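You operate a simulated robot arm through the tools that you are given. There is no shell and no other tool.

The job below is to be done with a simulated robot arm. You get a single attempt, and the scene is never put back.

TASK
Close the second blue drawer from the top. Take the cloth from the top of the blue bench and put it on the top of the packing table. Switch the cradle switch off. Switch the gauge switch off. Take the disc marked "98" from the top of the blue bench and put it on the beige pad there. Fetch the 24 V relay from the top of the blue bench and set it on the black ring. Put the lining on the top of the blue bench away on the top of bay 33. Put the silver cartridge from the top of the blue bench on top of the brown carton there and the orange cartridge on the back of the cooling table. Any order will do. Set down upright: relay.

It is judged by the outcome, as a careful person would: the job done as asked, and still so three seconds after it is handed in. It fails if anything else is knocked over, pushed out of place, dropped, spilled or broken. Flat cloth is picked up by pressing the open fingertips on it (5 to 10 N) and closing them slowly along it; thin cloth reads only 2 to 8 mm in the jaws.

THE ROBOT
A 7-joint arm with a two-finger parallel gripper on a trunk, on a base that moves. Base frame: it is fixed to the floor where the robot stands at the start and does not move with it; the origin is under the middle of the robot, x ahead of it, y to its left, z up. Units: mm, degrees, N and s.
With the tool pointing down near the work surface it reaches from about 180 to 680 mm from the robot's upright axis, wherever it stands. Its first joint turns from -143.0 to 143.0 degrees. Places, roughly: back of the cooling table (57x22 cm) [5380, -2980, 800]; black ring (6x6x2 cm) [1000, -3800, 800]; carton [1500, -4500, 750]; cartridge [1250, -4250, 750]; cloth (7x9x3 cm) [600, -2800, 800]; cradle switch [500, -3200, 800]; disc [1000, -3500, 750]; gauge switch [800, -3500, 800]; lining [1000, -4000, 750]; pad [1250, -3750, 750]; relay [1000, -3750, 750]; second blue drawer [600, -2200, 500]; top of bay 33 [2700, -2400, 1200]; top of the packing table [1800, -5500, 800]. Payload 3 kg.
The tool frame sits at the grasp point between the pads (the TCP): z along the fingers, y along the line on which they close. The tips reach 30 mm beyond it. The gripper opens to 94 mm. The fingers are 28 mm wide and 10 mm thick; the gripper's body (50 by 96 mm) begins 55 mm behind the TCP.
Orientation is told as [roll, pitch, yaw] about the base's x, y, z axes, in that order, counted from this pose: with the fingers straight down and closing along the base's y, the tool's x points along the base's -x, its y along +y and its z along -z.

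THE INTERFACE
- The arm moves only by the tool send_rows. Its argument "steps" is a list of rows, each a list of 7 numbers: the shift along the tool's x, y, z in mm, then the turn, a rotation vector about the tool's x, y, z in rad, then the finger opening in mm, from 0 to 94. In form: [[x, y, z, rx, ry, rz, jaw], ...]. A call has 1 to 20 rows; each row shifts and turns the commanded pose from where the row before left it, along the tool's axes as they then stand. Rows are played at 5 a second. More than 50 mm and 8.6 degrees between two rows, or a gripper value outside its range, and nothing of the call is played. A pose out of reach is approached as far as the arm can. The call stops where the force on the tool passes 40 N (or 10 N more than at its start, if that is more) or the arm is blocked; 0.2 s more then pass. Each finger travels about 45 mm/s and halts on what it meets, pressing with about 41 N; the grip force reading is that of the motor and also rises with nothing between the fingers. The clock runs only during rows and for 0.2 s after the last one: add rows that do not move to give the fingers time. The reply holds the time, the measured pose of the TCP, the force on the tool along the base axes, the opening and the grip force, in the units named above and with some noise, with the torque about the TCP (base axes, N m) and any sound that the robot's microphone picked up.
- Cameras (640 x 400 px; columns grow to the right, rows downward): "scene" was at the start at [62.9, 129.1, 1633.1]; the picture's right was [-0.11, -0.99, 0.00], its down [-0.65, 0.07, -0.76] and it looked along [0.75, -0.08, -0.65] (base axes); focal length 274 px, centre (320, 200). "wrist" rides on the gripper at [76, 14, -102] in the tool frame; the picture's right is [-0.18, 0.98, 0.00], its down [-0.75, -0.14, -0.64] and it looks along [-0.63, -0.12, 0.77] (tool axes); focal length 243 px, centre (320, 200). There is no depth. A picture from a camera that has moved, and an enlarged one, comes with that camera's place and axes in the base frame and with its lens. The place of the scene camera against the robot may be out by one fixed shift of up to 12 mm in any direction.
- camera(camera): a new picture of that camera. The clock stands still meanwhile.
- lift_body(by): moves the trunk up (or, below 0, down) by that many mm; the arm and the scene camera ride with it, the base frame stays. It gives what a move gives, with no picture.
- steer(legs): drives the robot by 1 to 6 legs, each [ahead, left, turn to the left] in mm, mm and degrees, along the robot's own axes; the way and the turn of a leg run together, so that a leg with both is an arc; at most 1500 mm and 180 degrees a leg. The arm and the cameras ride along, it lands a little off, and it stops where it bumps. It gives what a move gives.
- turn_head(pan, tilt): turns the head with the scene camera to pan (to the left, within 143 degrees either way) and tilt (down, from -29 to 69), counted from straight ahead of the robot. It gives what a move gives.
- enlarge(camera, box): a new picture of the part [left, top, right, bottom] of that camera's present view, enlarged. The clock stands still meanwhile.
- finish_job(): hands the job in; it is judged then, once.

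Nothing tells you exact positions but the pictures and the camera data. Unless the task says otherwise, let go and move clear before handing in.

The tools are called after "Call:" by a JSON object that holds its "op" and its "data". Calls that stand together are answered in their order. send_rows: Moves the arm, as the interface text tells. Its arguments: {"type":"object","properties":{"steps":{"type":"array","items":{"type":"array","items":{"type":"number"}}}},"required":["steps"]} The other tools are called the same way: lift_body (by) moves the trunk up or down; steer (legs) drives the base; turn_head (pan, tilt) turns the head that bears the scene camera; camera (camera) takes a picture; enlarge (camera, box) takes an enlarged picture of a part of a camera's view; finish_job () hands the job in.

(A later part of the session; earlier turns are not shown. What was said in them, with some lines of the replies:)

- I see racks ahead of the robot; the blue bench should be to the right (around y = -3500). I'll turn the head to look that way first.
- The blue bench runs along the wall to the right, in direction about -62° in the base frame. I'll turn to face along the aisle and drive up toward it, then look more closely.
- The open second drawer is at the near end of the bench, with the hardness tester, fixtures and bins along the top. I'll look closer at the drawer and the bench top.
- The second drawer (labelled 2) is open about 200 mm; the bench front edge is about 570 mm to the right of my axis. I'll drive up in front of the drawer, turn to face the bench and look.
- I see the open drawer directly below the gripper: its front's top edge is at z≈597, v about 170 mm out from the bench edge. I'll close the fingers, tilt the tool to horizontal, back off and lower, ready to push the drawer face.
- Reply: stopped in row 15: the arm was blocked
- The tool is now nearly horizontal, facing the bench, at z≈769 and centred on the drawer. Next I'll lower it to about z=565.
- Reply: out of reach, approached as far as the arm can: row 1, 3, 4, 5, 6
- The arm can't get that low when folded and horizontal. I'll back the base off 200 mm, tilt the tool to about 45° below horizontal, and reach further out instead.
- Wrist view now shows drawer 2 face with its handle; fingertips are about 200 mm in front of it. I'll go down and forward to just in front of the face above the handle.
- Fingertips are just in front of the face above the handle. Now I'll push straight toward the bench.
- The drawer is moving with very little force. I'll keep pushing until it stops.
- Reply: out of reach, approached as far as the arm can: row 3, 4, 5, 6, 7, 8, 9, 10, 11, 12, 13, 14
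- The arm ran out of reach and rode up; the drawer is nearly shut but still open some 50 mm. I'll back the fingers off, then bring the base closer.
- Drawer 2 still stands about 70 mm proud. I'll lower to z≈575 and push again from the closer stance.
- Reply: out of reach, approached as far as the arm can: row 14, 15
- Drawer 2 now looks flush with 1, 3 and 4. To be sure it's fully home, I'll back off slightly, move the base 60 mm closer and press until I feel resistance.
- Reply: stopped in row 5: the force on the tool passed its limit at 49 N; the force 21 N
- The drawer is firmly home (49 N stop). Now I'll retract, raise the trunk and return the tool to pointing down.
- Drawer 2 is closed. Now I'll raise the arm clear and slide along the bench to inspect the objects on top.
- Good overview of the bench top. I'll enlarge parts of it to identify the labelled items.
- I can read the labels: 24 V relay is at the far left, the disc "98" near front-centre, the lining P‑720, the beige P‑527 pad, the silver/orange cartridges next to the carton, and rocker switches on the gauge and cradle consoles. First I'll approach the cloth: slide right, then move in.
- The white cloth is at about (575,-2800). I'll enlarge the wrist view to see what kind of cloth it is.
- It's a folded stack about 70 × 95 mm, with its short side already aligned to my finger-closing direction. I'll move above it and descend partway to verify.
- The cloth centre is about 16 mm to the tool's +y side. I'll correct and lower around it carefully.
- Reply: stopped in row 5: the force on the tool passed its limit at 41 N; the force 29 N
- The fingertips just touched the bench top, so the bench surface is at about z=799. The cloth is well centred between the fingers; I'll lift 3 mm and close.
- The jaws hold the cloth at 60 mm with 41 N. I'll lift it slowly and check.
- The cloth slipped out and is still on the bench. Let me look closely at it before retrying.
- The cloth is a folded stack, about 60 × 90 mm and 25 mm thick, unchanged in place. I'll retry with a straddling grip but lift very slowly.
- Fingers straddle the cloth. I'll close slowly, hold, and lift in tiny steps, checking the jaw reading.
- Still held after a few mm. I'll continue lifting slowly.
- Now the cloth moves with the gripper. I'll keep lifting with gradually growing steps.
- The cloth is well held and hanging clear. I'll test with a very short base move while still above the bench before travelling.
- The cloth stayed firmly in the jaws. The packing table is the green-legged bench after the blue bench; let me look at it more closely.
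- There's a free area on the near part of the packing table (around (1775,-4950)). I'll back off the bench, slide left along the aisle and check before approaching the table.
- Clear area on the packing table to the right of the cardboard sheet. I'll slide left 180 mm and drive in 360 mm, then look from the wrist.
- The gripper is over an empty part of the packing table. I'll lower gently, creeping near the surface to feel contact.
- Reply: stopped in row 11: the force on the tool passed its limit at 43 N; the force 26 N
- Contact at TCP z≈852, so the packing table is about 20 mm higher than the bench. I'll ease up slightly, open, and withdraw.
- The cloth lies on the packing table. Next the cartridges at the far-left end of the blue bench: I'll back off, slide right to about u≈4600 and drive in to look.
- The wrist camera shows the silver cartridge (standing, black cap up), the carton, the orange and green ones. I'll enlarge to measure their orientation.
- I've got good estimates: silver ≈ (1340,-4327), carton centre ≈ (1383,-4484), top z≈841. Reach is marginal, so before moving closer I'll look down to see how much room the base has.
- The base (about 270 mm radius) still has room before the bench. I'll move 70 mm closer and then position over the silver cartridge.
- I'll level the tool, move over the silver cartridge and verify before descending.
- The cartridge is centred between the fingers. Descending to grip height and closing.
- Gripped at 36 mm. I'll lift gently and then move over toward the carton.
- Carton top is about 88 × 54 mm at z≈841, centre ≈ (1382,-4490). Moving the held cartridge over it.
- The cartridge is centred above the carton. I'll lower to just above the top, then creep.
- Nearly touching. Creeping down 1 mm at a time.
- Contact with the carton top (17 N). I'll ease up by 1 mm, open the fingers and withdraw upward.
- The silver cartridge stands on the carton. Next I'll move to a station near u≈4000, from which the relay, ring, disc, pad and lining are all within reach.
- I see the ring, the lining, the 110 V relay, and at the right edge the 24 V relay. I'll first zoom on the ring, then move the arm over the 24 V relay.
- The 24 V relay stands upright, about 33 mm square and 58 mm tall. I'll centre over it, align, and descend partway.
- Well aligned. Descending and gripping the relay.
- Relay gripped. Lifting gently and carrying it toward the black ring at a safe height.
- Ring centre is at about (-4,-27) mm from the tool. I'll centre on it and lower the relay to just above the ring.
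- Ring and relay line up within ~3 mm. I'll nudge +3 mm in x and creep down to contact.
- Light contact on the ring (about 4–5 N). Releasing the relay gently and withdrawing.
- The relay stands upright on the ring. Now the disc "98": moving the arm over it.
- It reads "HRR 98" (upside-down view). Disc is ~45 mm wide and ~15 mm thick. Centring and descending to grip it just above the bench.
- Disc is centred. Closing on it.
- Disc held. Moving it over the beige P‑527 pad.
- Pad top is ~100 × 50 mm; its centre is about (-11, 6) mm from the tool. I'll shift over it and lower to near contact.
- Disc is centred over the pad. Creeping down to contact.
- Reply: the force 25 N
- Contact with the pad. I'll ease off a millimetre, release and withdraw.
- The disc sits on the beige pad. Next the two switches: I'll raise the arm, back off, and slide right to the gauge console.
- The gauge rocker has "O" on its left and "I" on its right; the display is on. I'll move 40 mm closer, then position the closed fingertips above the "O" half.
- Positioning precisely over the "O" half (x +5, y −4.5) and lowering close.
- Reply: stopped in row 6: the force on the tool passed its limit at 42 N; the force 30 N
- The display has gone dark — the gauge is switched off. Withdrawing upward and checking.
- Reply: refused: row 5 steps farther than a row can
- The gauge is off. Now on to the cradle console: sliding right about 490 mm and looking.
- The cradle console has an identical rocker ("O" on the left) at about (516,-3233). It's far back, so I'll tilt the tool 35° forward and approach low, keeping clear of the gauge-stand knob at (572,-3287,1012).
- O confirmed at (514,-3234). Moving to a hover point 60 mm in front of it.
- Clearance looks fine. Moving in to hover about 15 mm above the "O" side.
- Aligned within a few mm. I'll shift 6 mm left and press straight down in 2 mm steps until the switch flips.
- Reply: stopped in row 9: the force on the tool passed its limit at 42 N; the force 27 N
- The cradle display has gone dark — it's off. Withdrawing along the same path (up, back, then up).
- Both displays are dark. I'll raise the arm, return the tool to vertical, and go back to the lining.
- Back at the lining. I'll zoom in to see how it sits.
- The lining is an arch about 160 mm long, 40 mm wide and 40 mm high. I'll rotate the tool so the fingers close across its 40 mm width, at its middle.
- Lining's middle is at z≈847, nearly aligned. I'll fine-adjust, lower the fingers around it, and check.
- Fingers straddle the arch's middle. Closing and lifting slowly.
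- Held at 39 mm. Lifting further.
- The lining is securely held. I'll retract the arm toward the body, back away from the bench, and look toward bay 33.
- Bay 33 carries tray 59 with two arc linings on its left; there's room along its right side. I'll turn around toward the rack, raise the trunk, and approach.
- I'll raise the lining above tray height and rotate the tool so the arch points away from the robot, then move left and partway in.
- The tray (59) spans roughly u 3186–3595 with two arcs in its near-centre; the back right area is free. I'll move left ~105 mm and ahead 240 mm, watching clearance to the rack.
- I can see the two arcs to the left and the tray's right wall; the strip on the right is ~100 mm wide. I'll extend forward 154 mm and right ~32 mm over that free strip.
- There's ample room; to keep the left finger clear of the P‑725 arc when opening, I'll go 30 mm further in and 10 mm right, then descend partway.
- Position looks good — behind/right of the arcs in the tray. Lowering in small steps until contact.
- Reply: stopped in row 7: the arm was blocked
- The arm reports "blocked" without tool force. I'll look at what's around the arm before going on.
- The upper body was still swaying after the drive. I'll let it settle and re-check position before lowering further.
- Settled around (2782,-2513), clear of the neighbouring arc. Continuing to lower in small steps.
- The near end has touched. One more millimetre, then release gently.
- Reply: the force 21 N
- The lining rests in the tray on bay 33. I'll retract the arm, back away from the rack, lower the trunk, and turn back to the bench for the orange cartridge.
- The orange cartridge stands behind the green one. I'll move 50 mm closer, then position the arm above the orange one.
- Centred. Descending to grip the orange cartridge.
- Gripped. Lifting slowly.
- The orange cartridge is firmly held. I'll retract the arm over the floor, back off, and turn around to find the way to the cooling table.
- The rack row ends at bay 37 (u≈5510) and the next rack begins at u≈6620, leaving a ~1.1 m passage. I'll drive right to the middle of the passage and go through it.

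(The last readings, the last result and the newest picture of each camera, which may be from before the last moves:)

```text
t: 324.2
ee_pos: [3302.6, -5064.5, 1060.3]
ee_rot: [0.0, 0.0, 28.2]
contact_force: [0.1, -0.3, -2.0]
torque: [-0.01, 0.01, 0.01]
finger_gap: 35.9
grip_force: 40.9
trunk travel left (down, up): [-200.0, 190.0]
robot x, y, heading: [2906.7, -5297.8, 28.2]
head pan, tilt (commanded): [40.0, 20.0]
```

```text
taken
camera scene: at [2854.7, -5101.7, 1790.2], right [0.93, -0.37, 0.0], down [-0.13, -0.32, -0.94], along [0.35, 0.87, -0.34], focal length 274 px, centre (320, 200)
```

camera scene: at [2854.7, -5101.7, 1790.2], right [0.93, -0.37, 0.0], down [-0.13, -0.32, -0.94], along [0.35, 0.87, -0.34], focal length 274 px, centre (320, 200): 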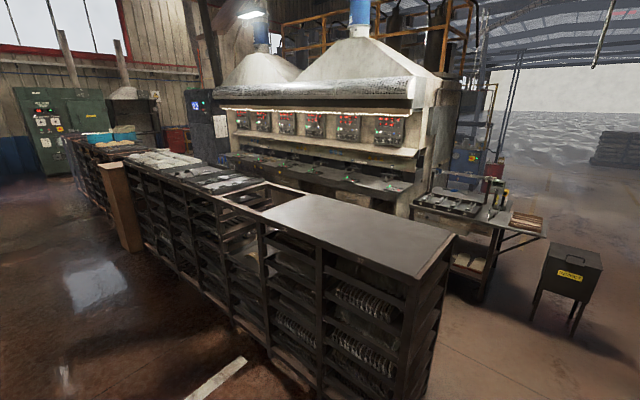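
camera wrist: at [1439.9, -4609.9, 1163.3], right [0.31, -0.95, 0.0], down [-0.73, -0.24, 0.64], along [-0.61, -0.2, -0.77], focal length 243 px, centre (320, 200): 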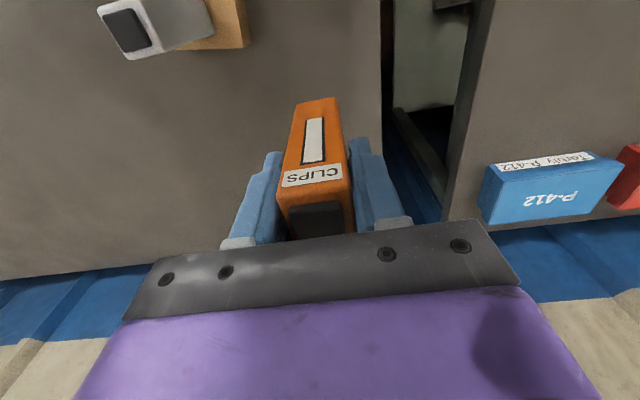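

Passage is clear: cooling table is ahead-left beyond it, with a black bin stand to its right. I'll drive through the passage and look again.

Call:
{"op": "steer", "data": {"legs": [[0, -30, 0], [1400, 0, 0], [250, 0, 0]]}}

Call:
{"op": "turn_head", "data": {"pan": 25, "tilt": 25}}

Call:
{"op": "camera", "data": {"camera": "scene"}}

Call:
{"op": "turn_head", "data": {"pan": -15, "tilt": 25}}

Call:
{"op": "camera", "data": {"camera": "scene"}}

```text
t: 333.2
ee_pos: [4805.0, -4325.8, 1060.6]
ee_rot: [0.4, -0.1, 27.3]
contact_force: [0.0, 0.3, -1.8]
torque: [0.06, 0.05, 0.0]
finger_gap: 35.9
grip_force: 41.4
trunk travel left (down, up): [-200.0, 190.0]
robot x, y, heading: [4401.7, -4549.4, 27.2]
head pan, tilt (commanded): [40.0, 20.0]
```

```text
t: 333.9
ee_pos: [4803.0, -4326.7, 1062.0]
ee_rot: [0.2, -0.2, 27.3]
contact_force: [-0.3, -0.6, -1.6]
torque: [0.02, -0.02, 0.01]
finger_gap: 35.8
grip_force: 41.1
trunk travel left (down, up): [-200.0, 190.0]
robot x, y, heading: [4398.9, -4549.3, 27.5]
head pan, tilt (commanded): [25.0, 25.0]
```

```text
taken
camera scene: at [4377.7, -4372.7, 1783.1], right [0.79, -0.61, -0.01], down [-0.26, -0.33, -0.91], along [0.55, 0.72, -0.42], focal length 274 px, centre (320, 200)
```

scene: 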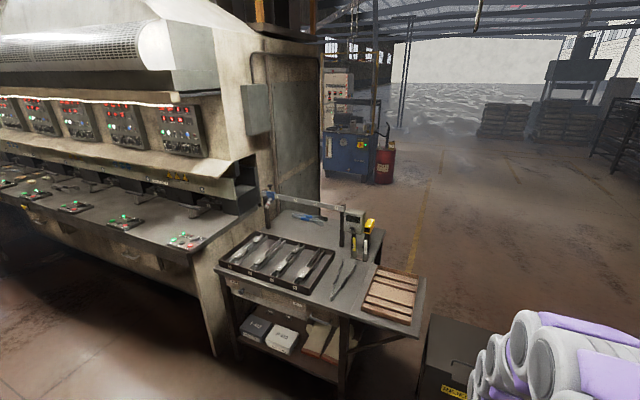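

```text
t: 335.0
ee_pos: [4797.9, -4319.1, 1060.5]
ee_rot: [0.1, -0.2, 27.3]
contact_force: [-0.3, 0.6, -2.4]
torque: [-0.01, -0.01, 0.0]
finger_gap: 35.9
grip_force: 40.3
trunk travel left (down, up): [-200.0, 190.0]
robot x, y, heading: [4399.0, -4544.2, 27.5]
head pan, tilt (commanded): [-15.0, 25.0]
```

```text
taken
camera scene: at [4406.9, -4416.7, 1782.2], right [0.22, -0.98, 0.0], down [-0.41, -0.09, -0.91], along [0.88, 0.19, -0.42], focal length 274 px, centre (320, 200)
```

scene: 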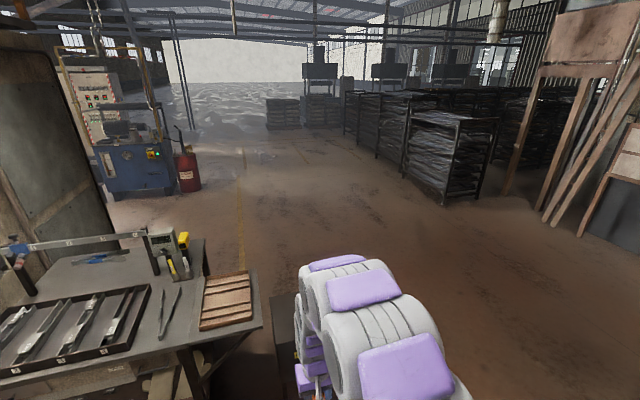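

I'm through the passage. Let me zoom in on the cooling table.

Call:
{"op": "turn_head", "data": {"pan": 25, "tilt": 25}}

Call:
{"op": "enlarge", "data": {"camera": "scene", "box": [200, 170, 440, 330]}}

Call:
{"op": "enlarge", "data": {"camera": "scene", "box": [250, 180, 390, 270]}}

```text
t: 336.1
ee_pos: [4800.0, -4318.6, 1061.5]
ee_rot: [-0.1, -0.2, 27.2]
contact_force: [0.6, 0.3, -1.3]
torque: [-0.02, 0.03, 0.0]
finger_gap: 35.8
grip_force: 41.5
trunk travel left (down, up): [-200.0, 190.0]
robot x, y, heading: [4401.1, -4547.5, 27.4]
head pan, tilt (commanded): [25.0, 25.0]
```

```text
2.50 times, centred on (320, 250) of scene
camera zoom: at [4372.1, -4361.5, 1782.0], right [0.79, -0.61, 0.0], down [-0.26, -0.34, -0.91], along [0.55, 0.72, -0.42], focal length 686 px, centre (320, 75)
```

zoom: 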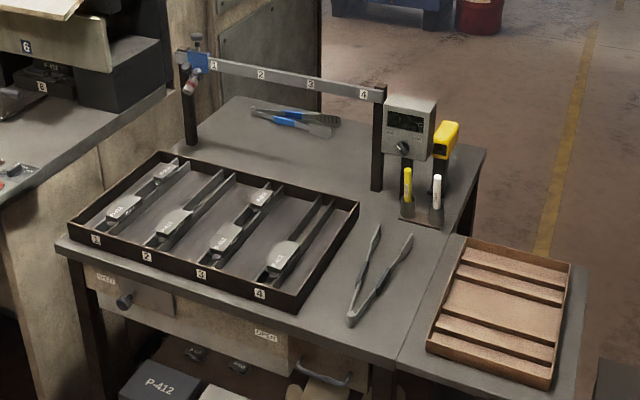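

```text
4.44 times, centred on (320, 225) of scene
camera zoom: at [4372.1, -4361.5, 1782.0], right [0.79, -0.61, 0.0], down [-0.26, -0.34, -0.91], along [0.55, 0.72, -0.42], focal length 1220 px, centre (320, 89)
```

zoom: 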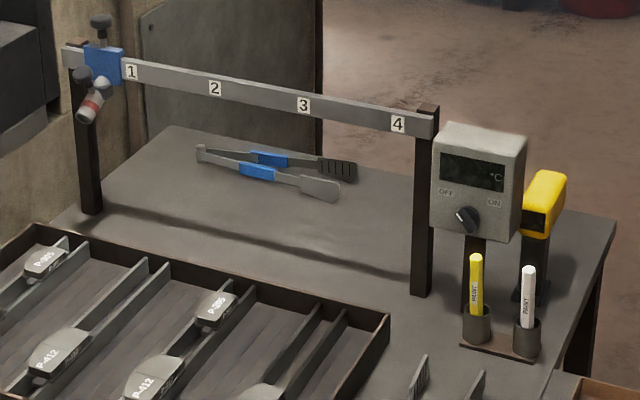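

The back of the cooling table is behind the numbered rail (u 4900–5460, v 3200–3430), holding two tongs; it's best reached from behind. I'll go around to the right of the bin stand.

Call:
{"op": "steer", "data": {"legs": [[350, 0, 0.9], [0, -720, 0]]}}

Call:
{"op": "turn_head", "data": {"pan": 0, "tilt": 25}}

Call:
{"op": "camera", "data": {"camera": "scene"}}

Call:
{"op": "turn_head", "data": {"pan": 45, "tilt": 25}}

Call:
{"op": "camera", "data": {"camera": "scene"}}

```text
t: 341.9
ee_pos: [5450.4, -4778.9, 1060.6]
ee_rot: [-0.1, -0.2, 28.4]
contact_force: [-1.0, 0.4, -1.9]
torque: [-0.04, -0.02, 0.0]
finger_gap: 36.1
grip_force: 41.5
trunk travel left (down, up): [-200.0, 190.0]
robot x, y, heading: [5056.4, -5013.5, 28.6]
head pan, tilt (commanded): [25.0, 25.0]
```

```text
t: 342.8
ee_pos: [5451.3, -4783.0, 1061.6]
ee_rot: [0.0, -0.2, 28.4]
contact_force: [0.1, 0.2, -1.6]
torque: [0.03, 0.0, -0.04]
finger_gap: 35.8
grip_force: 41.3
trunk travel left (down, up): [-200.0, 190.0]
robot x, y, heading: [5058.4, -5014.8, 28.5]
head pan, tilt (commanded): [0.0, 25.0]
```

```text
taken
camera scene: at [5050.8, -4859.6, 1781.9], right [0.48, -0.88, 0.0], down [-0.37, -0.2, -0.91], along [0.8, 0.43, -0.42], focal length 274 px, centre (320, 200)
```

scene: 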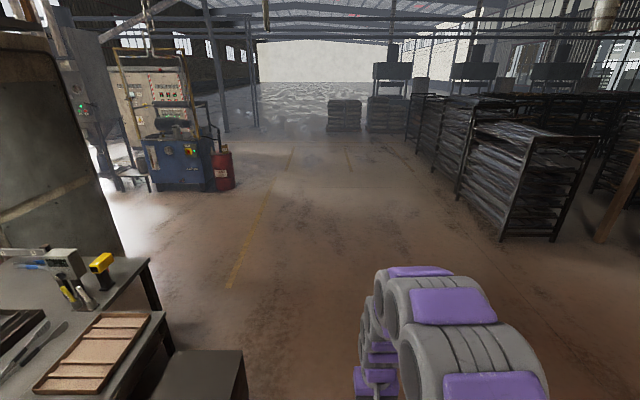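

```text
t: 343.9
ee_pos: [5450.5, -4782.9, 1062.2]
ee_rot: [0.0, -0.2, 28.3]
contact_force: [0.3, 0.6, -2.2]
torque: [0.03, -0.01, 0.01]
finger_gap: 35.9
grip_force: 41.0
trunk travel left (down, up): [-200.0, 190.0]
robot x, y, heading: [5057.4, -5013.4, 28.4]
head pan, tilt (commanded): [45.0, 25.0]
```

```text
taken
camera scene: at [4997.4, -4817.8, 1782.1], right [0.96, -0.29, 0.0], down [-0.12, -0.41, -0.91], along [0.26, 0.87, -0.42], focal length 274 px, centre (320, 200)
```

scene: 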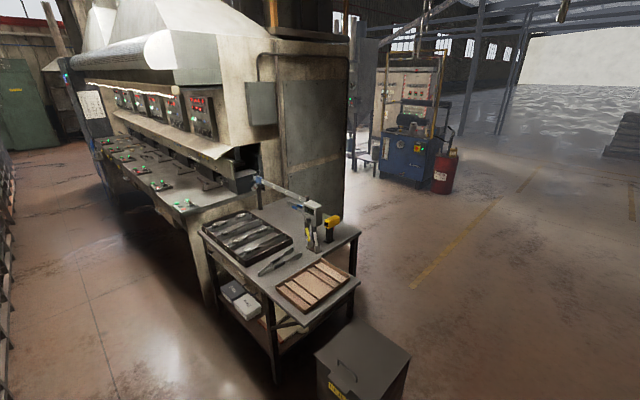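

Floor is open. I'll drive on to v≈3970, then turn around to face the back of the cooling table.

Call:
{"op": "steer", "data": {"legs": [[1400, 0, 0], [520, 0, 0], [0, 0, 180]]}}

Call:
{"op": "turn_head", "data": {"pan": -45, "tilt": 25}}

Call:
{"op": "camera", "data": {"camera": "scene"}}

```text
t: 360.9
ee_pos: [6359.9, -4314.0, 1061.8]
ee_rot: [-0.1, -0.3, -151.3]
contact_force: [-0.9, -0.7, -1.8]
torque: [0.01, -0.03, -0.02]
finger_gap: 35.8
grip_force: 40.3
trunk travel left (down, up): [-200.0, 190.0]
robot x, y, heading: [6751.2, -4078.1, -151.3]
head pan, tilt (commanded): [45.0, 25.0]
```

```text
t: 362.6
ee_pos: [6362.8, -4314.1, 1060.9]
ee_rot: [0.0, -0.4, -151.3]
contact_force: [0.0, 0.0, -1.5]
torque: [0.0, 0.01, -0.03]
finger_gap: 36.1
grip_force: 41.1
trunk travel left (down, up): [-200.0, 190.0]
robot x, y, heading: [6749.5, -4081.8, -151.3]
head pan, tilt (commanded): [-45.0, 25.0]
```

```text
taken
camera scene: at [6759.7, -4167.8, 1782.2], right [0.28, 0.96, 0.0], down [0.41, -0.12, -0.91], along [-0.87, 0.25, -0.42], focal length 274 px, centre (320, 200)
```

scene: 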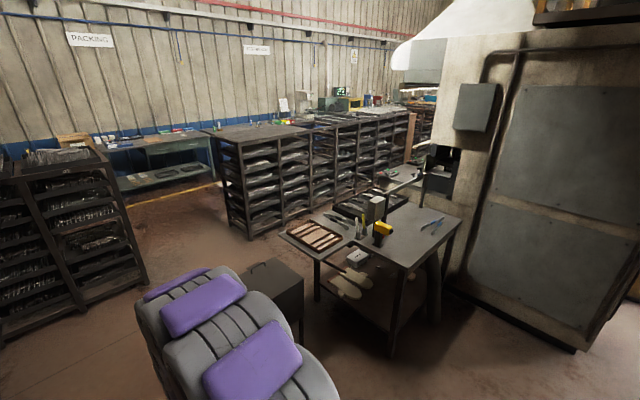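

Clear path behind the table. Sliding right ~1460 mm to line up with the free spot.

Call:
{"op": "steer", "data": {"legs": [[0, -1460, 0]]}}

Call:
{"op": "turn_head", "data": {"pan": 0, "tilt": 45}}

Call:
{"op": "camera", "data": {"camera": "scene"}}

Call:
{"op": "camera", "data": {"camera": "wrist"}}

```text
t: 369.9
ee_pos: [5657.7, -3030.4, 1062.2]
ee_rot: [0.0, -0.4, -151.2]
contact_force: [0.0, -0.3, -1.8]
torque: [0.01, 0.02, 0.01]
finger_gap: 35.8
grip_force: 40.6
trunk travel left (down, up): [-200.0, 190.0]
robot x, y, heading: [6043.2, -2794.4, -151.0]
head pan, tilt (commanded): [-45.0, 25.0]
```

```text
t: 371.0
ee_pos: [5658.6, -3027.5, 1061.7]
ee_rot: [0.2, -0.2, -151.1]
contact_force: [-0.7, 0.0, -1.8]
torque: [0.0, 0.0, 0.03]
finger_gap: 36.3
grip_force: 41.2
trunk travel left (down, up): [-200.0, 190.0]
robot x, y, heading: [6047.5, -2790.8, -151.1]
head pan, tilt (commanded): [0.0, 45.0]
```

```text
taken
camera scene: at [6071.4, -2947.6, 1751.6], right [-0.48, 0.88, 0.0], down [0.62, 0.34, -0.71], along [-0.62, -0.34, -0.71], focal length 274 px, centre (320, 200)
```

scene: 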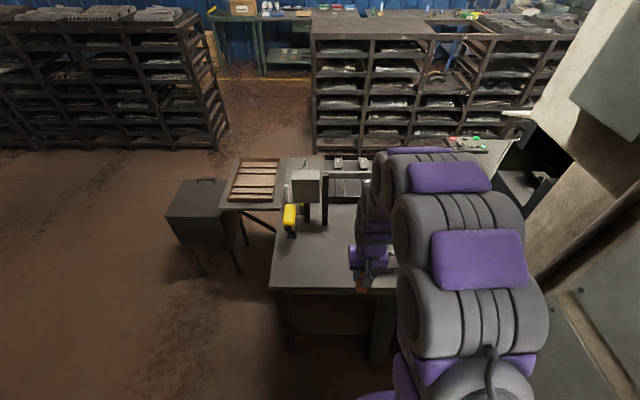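

```text
taken
camera wrist: at [5731.5, -3003.1, 1165.3], right [0.31, -0.95, 0.0], down [-0.73, -0.24, 0.65], along [-0.61, -0.2, -0.76], focal length 243 px, centre (320, 200)
```

wrist: 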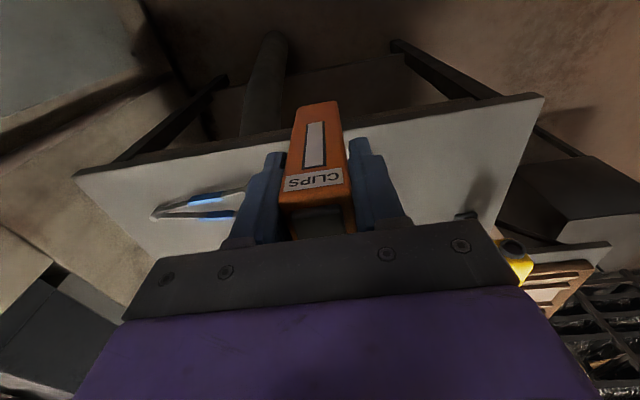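

Lined up behind the table: tongs to the right, free space in front of the gripper. Driving ahead 150 mm.

Call:
{"op": "steer", "data": {"legs": [[150, 0, 0]]}}

Call:
{"op": "send_rows", "data": {"steps": [[0, 0, 0, 0, 0, 0, 20], [-10, 0, 0, 0, 0, 0, 20], [-20, 0, 0, 0, 0, 0, 20], [-20, 0, 0, 0, 0, 0, 20], [-10, 0, 0, 0, 0, 0, 20], [0, 0, 0, 0, 0, 0, 20], [0, 0, 0, 0, 0, 0, 20], [0, 0, 0, 0, 0, 0, 20]]}}

Call:
{"op": "camera", "data": {"camera": "wrist"}}

Call:
{"op": "camera", "data": {"camera": "scene"}}

```text
t: 372.4
ee_pos: [5527.1, -3102.0, 1061.6]
ee_rot: [0.0, -0.3, -151.1]
contact_force: [-0.4, -0.3, -0.5]
torque: [0.01, 0.05, 0.01]
finger_gap: 35.9
grip_force: 40.5
trunk travel left (down, up): [-200.0, 190.0]
robot x, y, heading: [5918.0, -2866.9, -151.1]
head pan, tilt (commanded): [0.0, 45.0]
```

```text
t: 374.2
ee_pos: [5477.0, -3130.2, 1063.6]
ee_rot: [0.2, -0.3, -151.1]
contact_force: [0.8, 0.0, -1.5]
torque: [0.02, 0.0, 0.04]
finger_gap: 36.0
grip_force: 40.7
trunk travel left (down, up): [-200.0, 190.0]
robot x, y, heading: [5916.7, -2867.0, -150.9]
head pan, tilt (commanded): [0.0, 45.0]
```

```text
taken
camera wrist: at [5550.8, -3104.9, 1166.2], right [0.31, -0.95, 0.0], down [-0.72, -0.24, 0.65], along [-0.61, -0.21, -0.76], focal length 243 px, centre (320, 200)
```

wrist: 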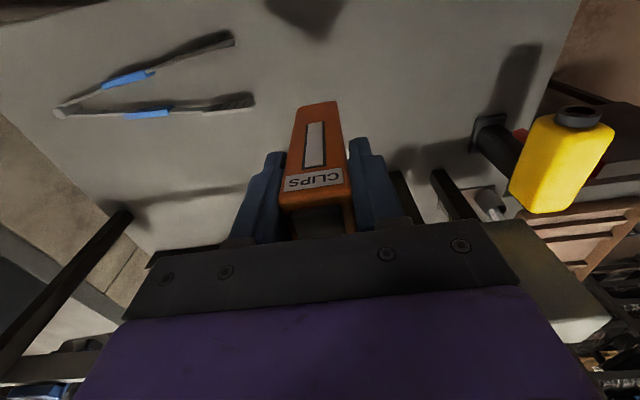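

```text
taken
camera scene: at [5941.3, -3019.9, 1751.6], right [-0.49, 0.87, 0.0], down [0.62, 0.34, -0.71], along [-0.62, -0.34, -0.71], focal length 274 px, centre (320, 200)
```

scene: 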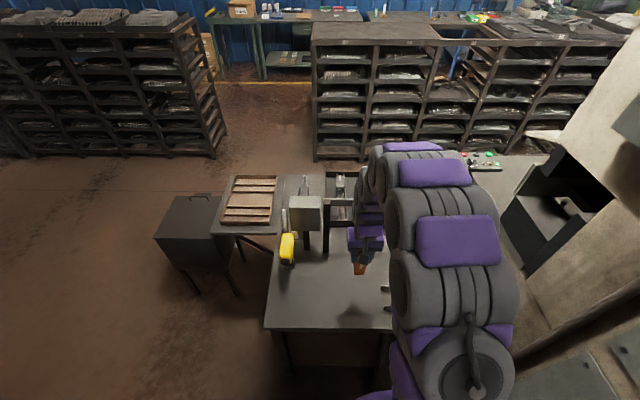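

The landing spot is free (about 90 mm from the tongs, well within the back area). Lowering the cartridge.

Call:
{"op": "send_rows", "data": {"steps": [[0, 0, 10, 0, 0, 0, 20], [0, 0, 20, 0, 0, 0, 20], [0, 0, 30, 0, 0, 0, 20], [0, 0, 30, 0, 0, 0, 20], [0, 0, 25, 0, 0, 0, 20], [0, 0, 15, 0, 0, 0, 20], [0, 0, 8, 0, 0, 0, 20], [0, 0, 0, 0, 0, 0, 20]]}}

Call:
{"op": "camera", "data": {"camera": "wrist"}}

Call:
{"op": "enlarge", "data": {"camera": "scene", "box": [260, 180, 420, 340]}}

```text
t: 376.0
ee_pos: [5476.6, -3131.0, 925.7]
ee_rot: [0.1, -0.4, -151.1]
contact_force: [-0.7, -0.5, -2.4]
torque: [0.0, 0.01, -0.03]
finger_gap: 35.9
grip_force: 40.8
trunk travel left (down, up): [-200.0, 190.0]
robot x, y, heading: [5916.8, -2865.4, -150.9]
head pan, tilt (commanded): [0.0, 45.0]
```

```text
taken
camera wrist: at [5549.8, -3104.8, 1028.9], right [0.31, -0.95, 0.0], down [-0.72, -0.24, 0.65], along [-0.61, -0.2, -0.76], focal length 243 px, centre (320, 200)
```

wrist: 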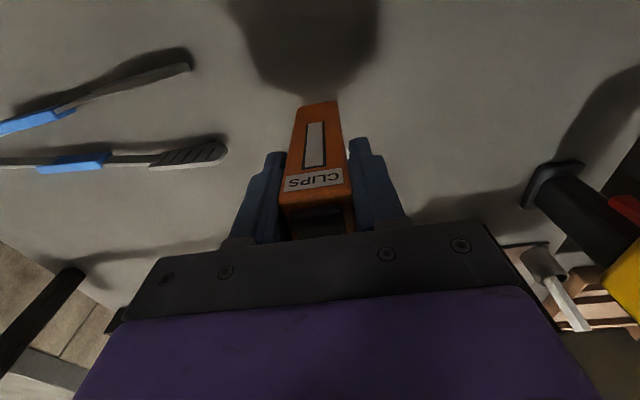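

```text
2.50 times, centred on (340, 260) of scene
camera zoom: at [5940.9, -3020.1, 1751.6], right [-0.49, 0.87, 0.0], down [0.62, 0.34, -0.71], along [-0.62, -0.34, -0.71], focal length 686 px, centre (270, 50)
```

zoom: 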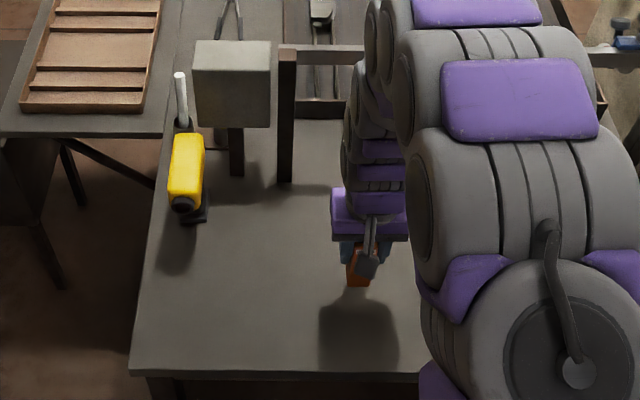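

Call:
{"op": "send_rows", "data": {"steps": [[0, 0, 6, 0, 0, 0, 20], [0, 0, 6, 0, 0, 0, 20], [0, 0, 4, 0, 0, 0, 20], [0, 0, 2, 0, 0, 0, 20], [0, 0, 0, 0, 0, 0, 20]]}}

Call:
{"op": "camera", "data": {"camera": "wrist"}}

```text
t: 377.2
ee_pos: [5475.8, -3129.9, 907.7]
ee_rot: [0.1, -0.4, -151.1]
contact_force: [0.7, -0.6, -0.9]
torque: [-0.01, 0.01, 0.0]
finger_gap: 36.0
grip_force: 41.0
trunk travel left (down, up): [-200.0, 190.0]
robot x, y, heading: [5920.2, -2864.5, -151.1]
head pan, tilt (commanded): [0.0, 45.0]
```

```text
taken
camera wrist: at [5550.1, -3104.9, 1010.7], right [0.31, -0.95, 0.0], down [-0.72, -0.24, 0.65], along [-0.61, -0.2, -0.76], focal length 243 px, centre (320, 200)
```

wrist: 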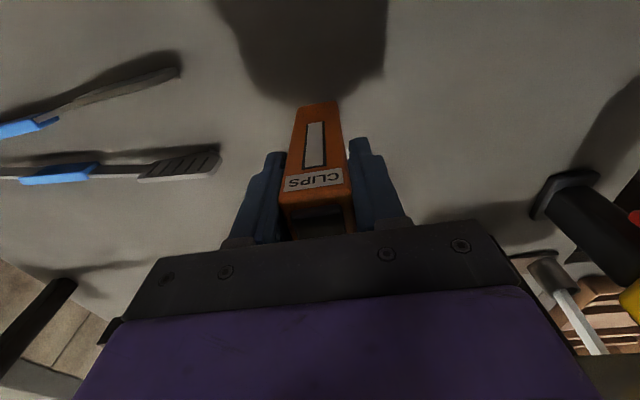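

Surface should be close now. Creeping 1 mm at a time.

Call:
{"op": "send_rows", "data": {"steps": [[0, 0, 1, 0, 0, 0, 20], [0, 0, 1, 0, 0, 0, 20], [0, 0, 1, 0, 0, 0, 20], [0, 0, 0, 0, 0, 0, 20]]}}

Call:
{"op": "send_rows", "data": {"steps": [[0, 0, 1, 0, 0, 0, 20], [0, 0, 1, 0, 0, 0, 20], [0, 0, 1, 0, 0, 0, 20], [0, 0, 0, 0, 0, 0, 20]]}}

```text
t: 378.2
ee_pos: [5477.1, -3130.1, 904.8]
ee_rot: [0.1, -0.5, -151.2]
contact_force: [0.1, -0.8, -1.6]
torque: [0.0, 0.04, -0.02]
finger_gap: 36.1
grip_force: 40.9
trunk travel left (down, up): [-200.0, 190.0]
robot x, y, heading: [5918.3, -2869.9, -150.8]
head pan, tilt (commanded): [0.0, 45.0]
```

```text
t: 379.2
ee_pos: [5476.3, -3130.9, 900.7]
ee_rot: [0.2, -0.4, -151.2]
contact_force: [0.9, -0.9, -2.0]
torque: [0.0, 0.0, -0.02]
finger_gap: 36.1
grip_force: 41.1
trunk travel left (down, up): [-200.0, 190.0]
robot x, y, heading: [5918.4, -2870.8, -150.9]
head pan, tilt (commanded): [0.0, 45.0]
```

Call:
{"op": "send_rows", "data": {"steps": [[0, 0, 1, 0, 0, 0, 20], [0, 0, 1, 0, 0, 0, 20], [0, 0, 1, 0, 0, 0, 20], [0, 0, 0, 0, 0, 0, 20]]}}

Call:
{"op": "send_rows", "data": {"steps": [[0, 0, 1, 0, 0, 0, 20], [0, 0, 1, 0, 0, 0, 20], [0, 0, 0, 0, 0, 0, 20]]}}

```text
t: 380.2
ee_pos: [5476.6, -3130.3, 897.6]
ee_rot: [0.1, -0.4, -151.1]
contact_force: [-0.1, 0.1, -1.9]
torque: [-0.02, -0.01, 0.02]
finger_gap: 35.8
grip_force: 41.1
trunk travel left (down, up): [-200.0, 190.0]
robot x, y, heading: [5917.0, -2864.6, -150.8]
head pan, tilt (commanded): [0.0, 45.0]
```

```text
t: 381.0
ee_pos: [5474.0, -3129.3, 895.1]
ee_rot: [0.0, -0.4, -151.1]
contact_force: [-0.1, -0.3, -0.9]
torque: [0.05, -0.01, 0.02]
finger_gap: 35.7
grip_force: 40.7
trunk travel left (down, up): [-200.0, 190.0]
robot x, y, heading: [5920.3, -2866.4, -151.1]
head pan, tilt (commanded): [0.0, 45.0]
```

Call:
{"op": "send_rows", "data": {"steps": [[0, 0, 1, 0, 0, 0, 20], [0, 0, 1, 0, 0, 0, 20], [0, 0, 0, 0, 0, 0, 20]]}}

Call:
{"op": "camera", "data": {"camera": "wrist"}}

Call:
{"op": "enlarge", "data": {"camera": "scene", "box": [300, 200, 420, 320]}}

```text
t: 381.8
ee_pos: [5474.6, -3129.9, 894.7]
ee_rot: [0.1, -0.5, -151.1]
contact_force: [-0.8, -0.2, -1.8]
torque: [0.02, 0.0, 0.02]
finger_gap: 35.8
grip_force: 40.7
trunk travel left (down, up): [-200.0, 190.0]
robot x, y, heading: [5921.0, -2866.3, -151.0]
head pan, tilt (commanded): [0.0, 45.0]
```

```text
taken
camera wrist: at [5549.5, -3104.9, 996.7], right [0.31, -0.95, 0.0], down [-0.72, -0.24, 0.65], along [-0.61, -0.2, -0.76], focal length 243 px, centre (320, 200)
```

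wrist: 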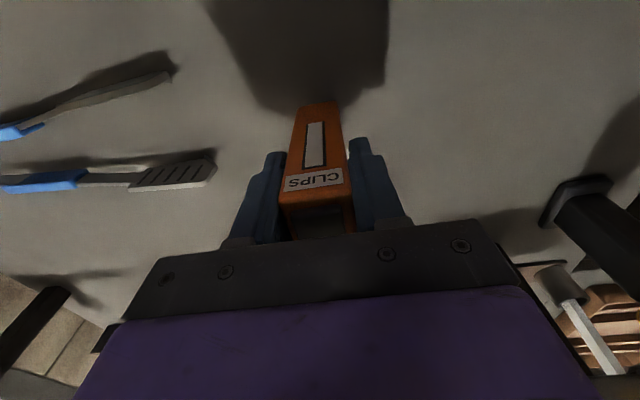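

```text
3.33 times, centred on (360, 260) of scene
camera zoom: at [5940.9, -3020.2, 1751.5], right [-0.49, 0.87, 0.0], down [0.62, 0.34, -0.71], along [-0.62, -0.34, -0.71], focal length 915 px, centre (187, 0)
```

zoom: 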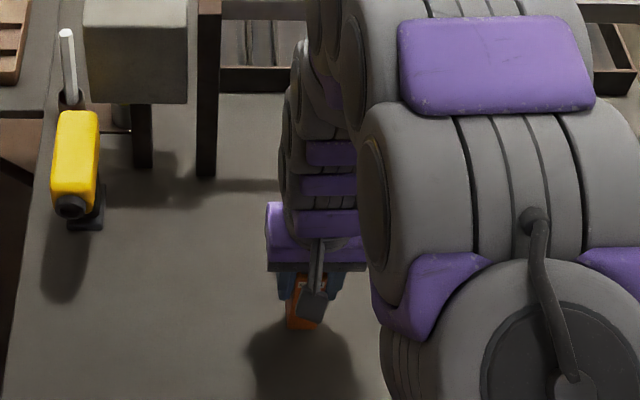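

Call:
{"op": "send_rows", "data": {"steps": [[0, 0, 1, 0, 0, 0, 20], [0, 0, 1, 0, 0, 0, 20], [0, 0, 0, 0, 0, 0, 20]]}}

Call:
{"op": "send_rows", "data": {"steps": [[0, 0, 1, 0, 0, 0, 20], [0, 0, 1, 0, 0, 0, 20], [0, 0, 0, 0, 0, 0, 20]]}}

```text
t: 382.6
ee_pos: [5476.3, -3130.8, 891.8]
ee_rot: [0.0, -0.4, -151.2]
contact_force: [0.3, -0.5, -1.1]
torque: [0.0, -0.02, 0.03]
finger_gap: 35.8
grip_force: 40.9
trunk travel left (down, up): [-200.0, 190.0]
robot x, y, heading: [5920.1, -2865.6, -150.9]
head pan, tilt (commanded): [0.0, 45.0]
```

```text
t: 383.4
ee_pos: [5476.2, -3130.1, 889.4]
ee_rot: [0.1, -0.4, -151.1]
contact_force: [0.6, 0.4, -1.1]
torque: [0.04, 0.02, -0.01]
finger_gap: 35.9
grip_force: 41.4
trunk travel left (down, up): [-200.0, 190.0]
robot x, y, heading: [5915.9, -2867.3, -151.0]
head pan, tilt (commanded): [0.0, 45.0]
```

Call:
{"op": "send_rows", "data": {"steps": [[0, 0, 1, 0, 0, 0, 20], [0, 0, 1, 0, 0, 0, 20], [0, 0, 1, 0, 0, 0, 20], [0, 0, 0, 0, 0, 0, 20]]}}

Call:
{"op": "enlarge", "data": {"camera": "wrist", "box": [220, 50, 420, 250]}}

```text
t: 384.4
ee_pos: [5474.3, -3131.1, 889.2]
ee_rot: [0.1, -0.6, -151.1]
contact_force: [-1.4, 0.0, 35.1]
torque: [0.28, -0.36, 0.0]
finger_gap: 36.2
grip_force: 40.7
trunk travel left (down, up): [-200.0, 190.0]
robot x, y, heading: [5918.5, -2869.8, -151.1]
head pan, tilt (commanded): [0.0, 45.0]
```

```text
2.00 times, centred on (320, 150) of wrist
camera zoom: at [5549.7, -3105.0, 991.1], right [0.31, -0.95, 0.0], down [-0.72, -0.24, 0.65], along [-0.62, -0.21, -0.76], focal length 485 px, centre (320, 300)
```

zoom: 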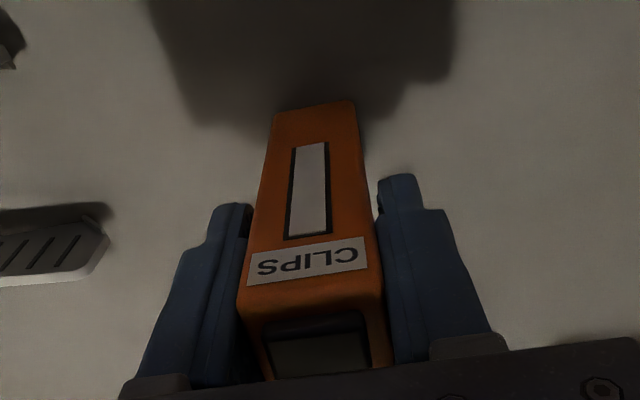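

Contact with the table. I'll ease up 2 mm to relieve the pressure, release, and withdraw straight up.

Call:
{"op": "send_rows", "data": {"steps": [[0, 0, -2, 0, 0, 0, 28], [0, 0, 0, 0, 0, 0, 35], [0, 0, 0, 0, 0, 0, 40], [0, 0, 0, 0, 0, 0, 46], [0, 0, 0, 0, 0, 0, 54], [0, 0, 0, 0, 0, 0, 60], [0, 0, 0, 0, 0, 0, 62], [0, 0, -8, 0, 0, 0, 62], [0, 0, -20, 0, 0, 0, 62], [0, 0, -35, 0, 0, 0, 62], [0, 0, -40, 0, 0, 0, 62], [0, 0, -40, 0, 0, 0, 62], [0, 0, -30, 0, 0, 0, 62], [0, 0, 0, 0, 0, 0, 62]]}}

Call:
{"op": "camera", "data": {"camera": "wrist"}}

Call:
{"op": "enlarge", "data": {"camera": "scene", "box": [260, 180, 420, 340]}}

```text
t: 387.4
ee_pos: [5474.7, -3128.6, 1061.9]
ee_rot: [0.1, -0.4, -151.1]
contact_force: [-0.1, -0.2, -0.2]
torque: [-0.05, -0.01, 0.01]
finger_gap: 61.9
grip_force: 0.1
trunk travel left (down, up): [-200.0, 190.0]
robot x, y, heading: [5917.0, -2864.3, -151.0]
head pan, tilt (commanded): [0.0, 45.0]
```

```text
taken
camera wrist: at [5548.7, -3103.5, 1164.4], right [0.31, -0.95, 0.0], down [-0.72, -0.24, 0.65], along [-0.61, -0.2, -0.76], focal length 243 px, centre (320, 200)
```

wrist: 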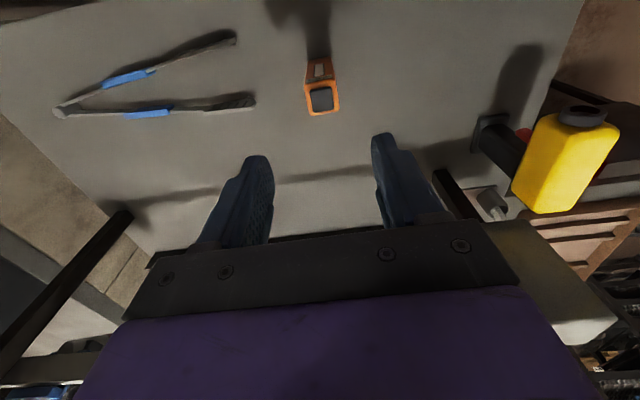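

```text
2.50 times, centred on (340, 260) of scene
camera zoom: at [5941.3, -3019.8, 1751.5], right [-0.49, 0.87, 0.0], down [0.62, 0.34, -0.71], along [-0.62, -0.34, -0.71], focal length 686 px, centre (270, 50)
```

zoom: 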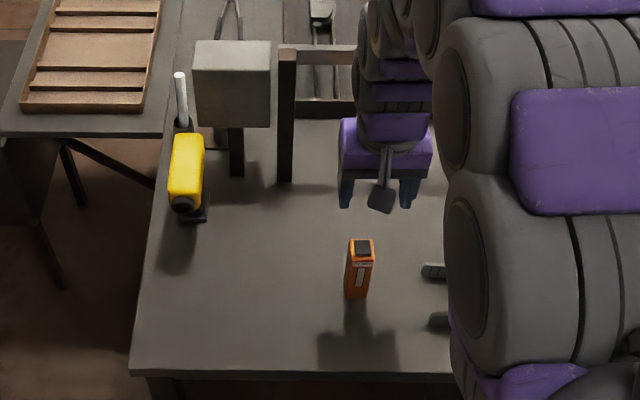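

The orange cartridge stands upright on the back of the cooling table. I'll back the robot off so the arm is clear, and take a last look.

Call:
{"op": "steer", "data": {"legs": [[-350, 0, 0]]}}

Call:
{"op": "send_rows", "data": {"steps": [[0, 0, 0, 0, 0, 0, 62], [0, 0, 0, 0, 0, 0, 62], [0, 0, 0, 0, 0, 0, 62], [0, 0, 0, 0, 0, 0, 62], [0, 0, 0, 0, 0, 0, 62]]}}

Call:
{"op": "turn_head", "data": {"pan": 0, "tilt": 25}}

Call:
{"op": "camera", "data": {"camera": "scene"}}

Call:
{"op": "enlarge", "data": {"camera": "scene", "box": [150, 0, 470, 120]}}

```text
t: 389.6
ee_pos: [5782.4, -2959.1, 1063.3]
ee_rot: [0.2, -0.4, -150.8]
contact_force: [0.3, 0.3, 0.5]
torque: [-0.02, 0.02, -0.02]
finger_gap: 62.0
grip_force: 0.2
trunk travel left (down, up): [-200.0, 190.0]
robot x, y, heading: [6222.0, -2698.7, -150.7]
head pan, tilt (commanded): [0.0, 45.0]
```

```text
t: 390.8
ee_pos: [5784.4, -2959.5, 1062.3]
ee_rot: [0.1, -0.6, -150.8]
contact_force: [-0.3, 1.2, -0.9]
torque: [0.0, 0.04, -0.01]
finger_gap: 61.8
grip_force: 0.1
trunk travel left (down, up): [-200.0, 190.0]
robot x, y, heading: [6220.5, -2694.9, -151.1]
head pan, tilt (commanded): [0.0, 45.0]
```

```text
t: 391.7
ee_pos: [5783.9, -2959.9, 1062.0]
ee_rot: [0.1, -0.5, -150.9]
contact_force: [-0.1, 0.5, -0.3]
torque: [0.01, 0.01, -0.02]
finger_gap: 62.0
grip_force: 0.1
trunk travel left (down, up): [-200.0, 190.0]
robot x, y, heading: [6219.1, -2696.9, -150.9]
head pan, tilt (commanded): [0.0, 25.0]
```

```text
taken
camera scene: at [6238.6, -2854.4, 1782.1], right [-0.49, 0.87, 0.0], down [0.37, 0.21, -0.91], along [-0.79, -0.44, -0.43], focal length 274 px, centre (320, 200)
```

scene: 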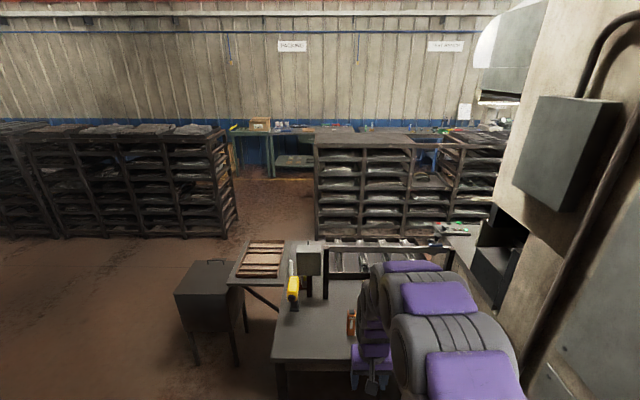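

```text
2.00 times, centred on (310, 60) of scene
camera zoom: at [6238.6, -2854.4, 1782.1], right [-0.49, 0.87, 0.0], down [0.37, 0.21, -0.91], along [-0.79, -0.44, -0.43], focal length 549 px, centre (340, 480)
```

zoom: 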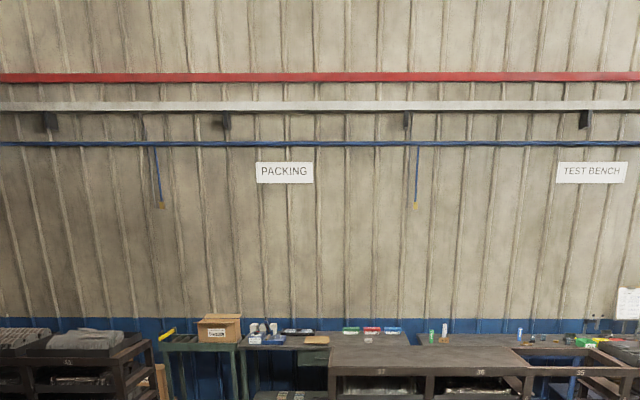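

From here I can still see the cloth on the packing table and the silver cartridge standing on its carton. The orange cartridge is upright on the back of the cooling table, and the arm is clear of everything. Every part of the job is done, so I'm handing it in.

Call:
{"op": "finish_job", "data": {}}

```text
The job is handed in.
```

I did all nine parts of the job and handed it in; I haven't been told how it was judged.

- **Drawer:** the second blue drawer is closed. I pushed it until it stopped firmly, and it sits flush with the others.
- **Cloth:** it is on the packing table. My first grip slipped, and the cloth stayed where it was; the second held.
- **Switches:** I pressed the off side of both the cradle and gauge switches, and both displays went dark.
- **Disc "98":** it sits on the beige pad marked P-527.
- **24 V relay:** it stands upright on the black ring.
- **Lining:** it is on bay 33, in the tray that was already there with two similar linings.
- **Silver cartridge:** it stands upright on the brown carton.
- **Orange cartridge:** it stands upright on the back of the cooling table, clear of the tongs lying there.

I saw nothing else knocked over or moved. After backing away I could still see the cloth, the silver cartridge and the orange cartridge where I left them. I had checked the other parts only when I finished each one.
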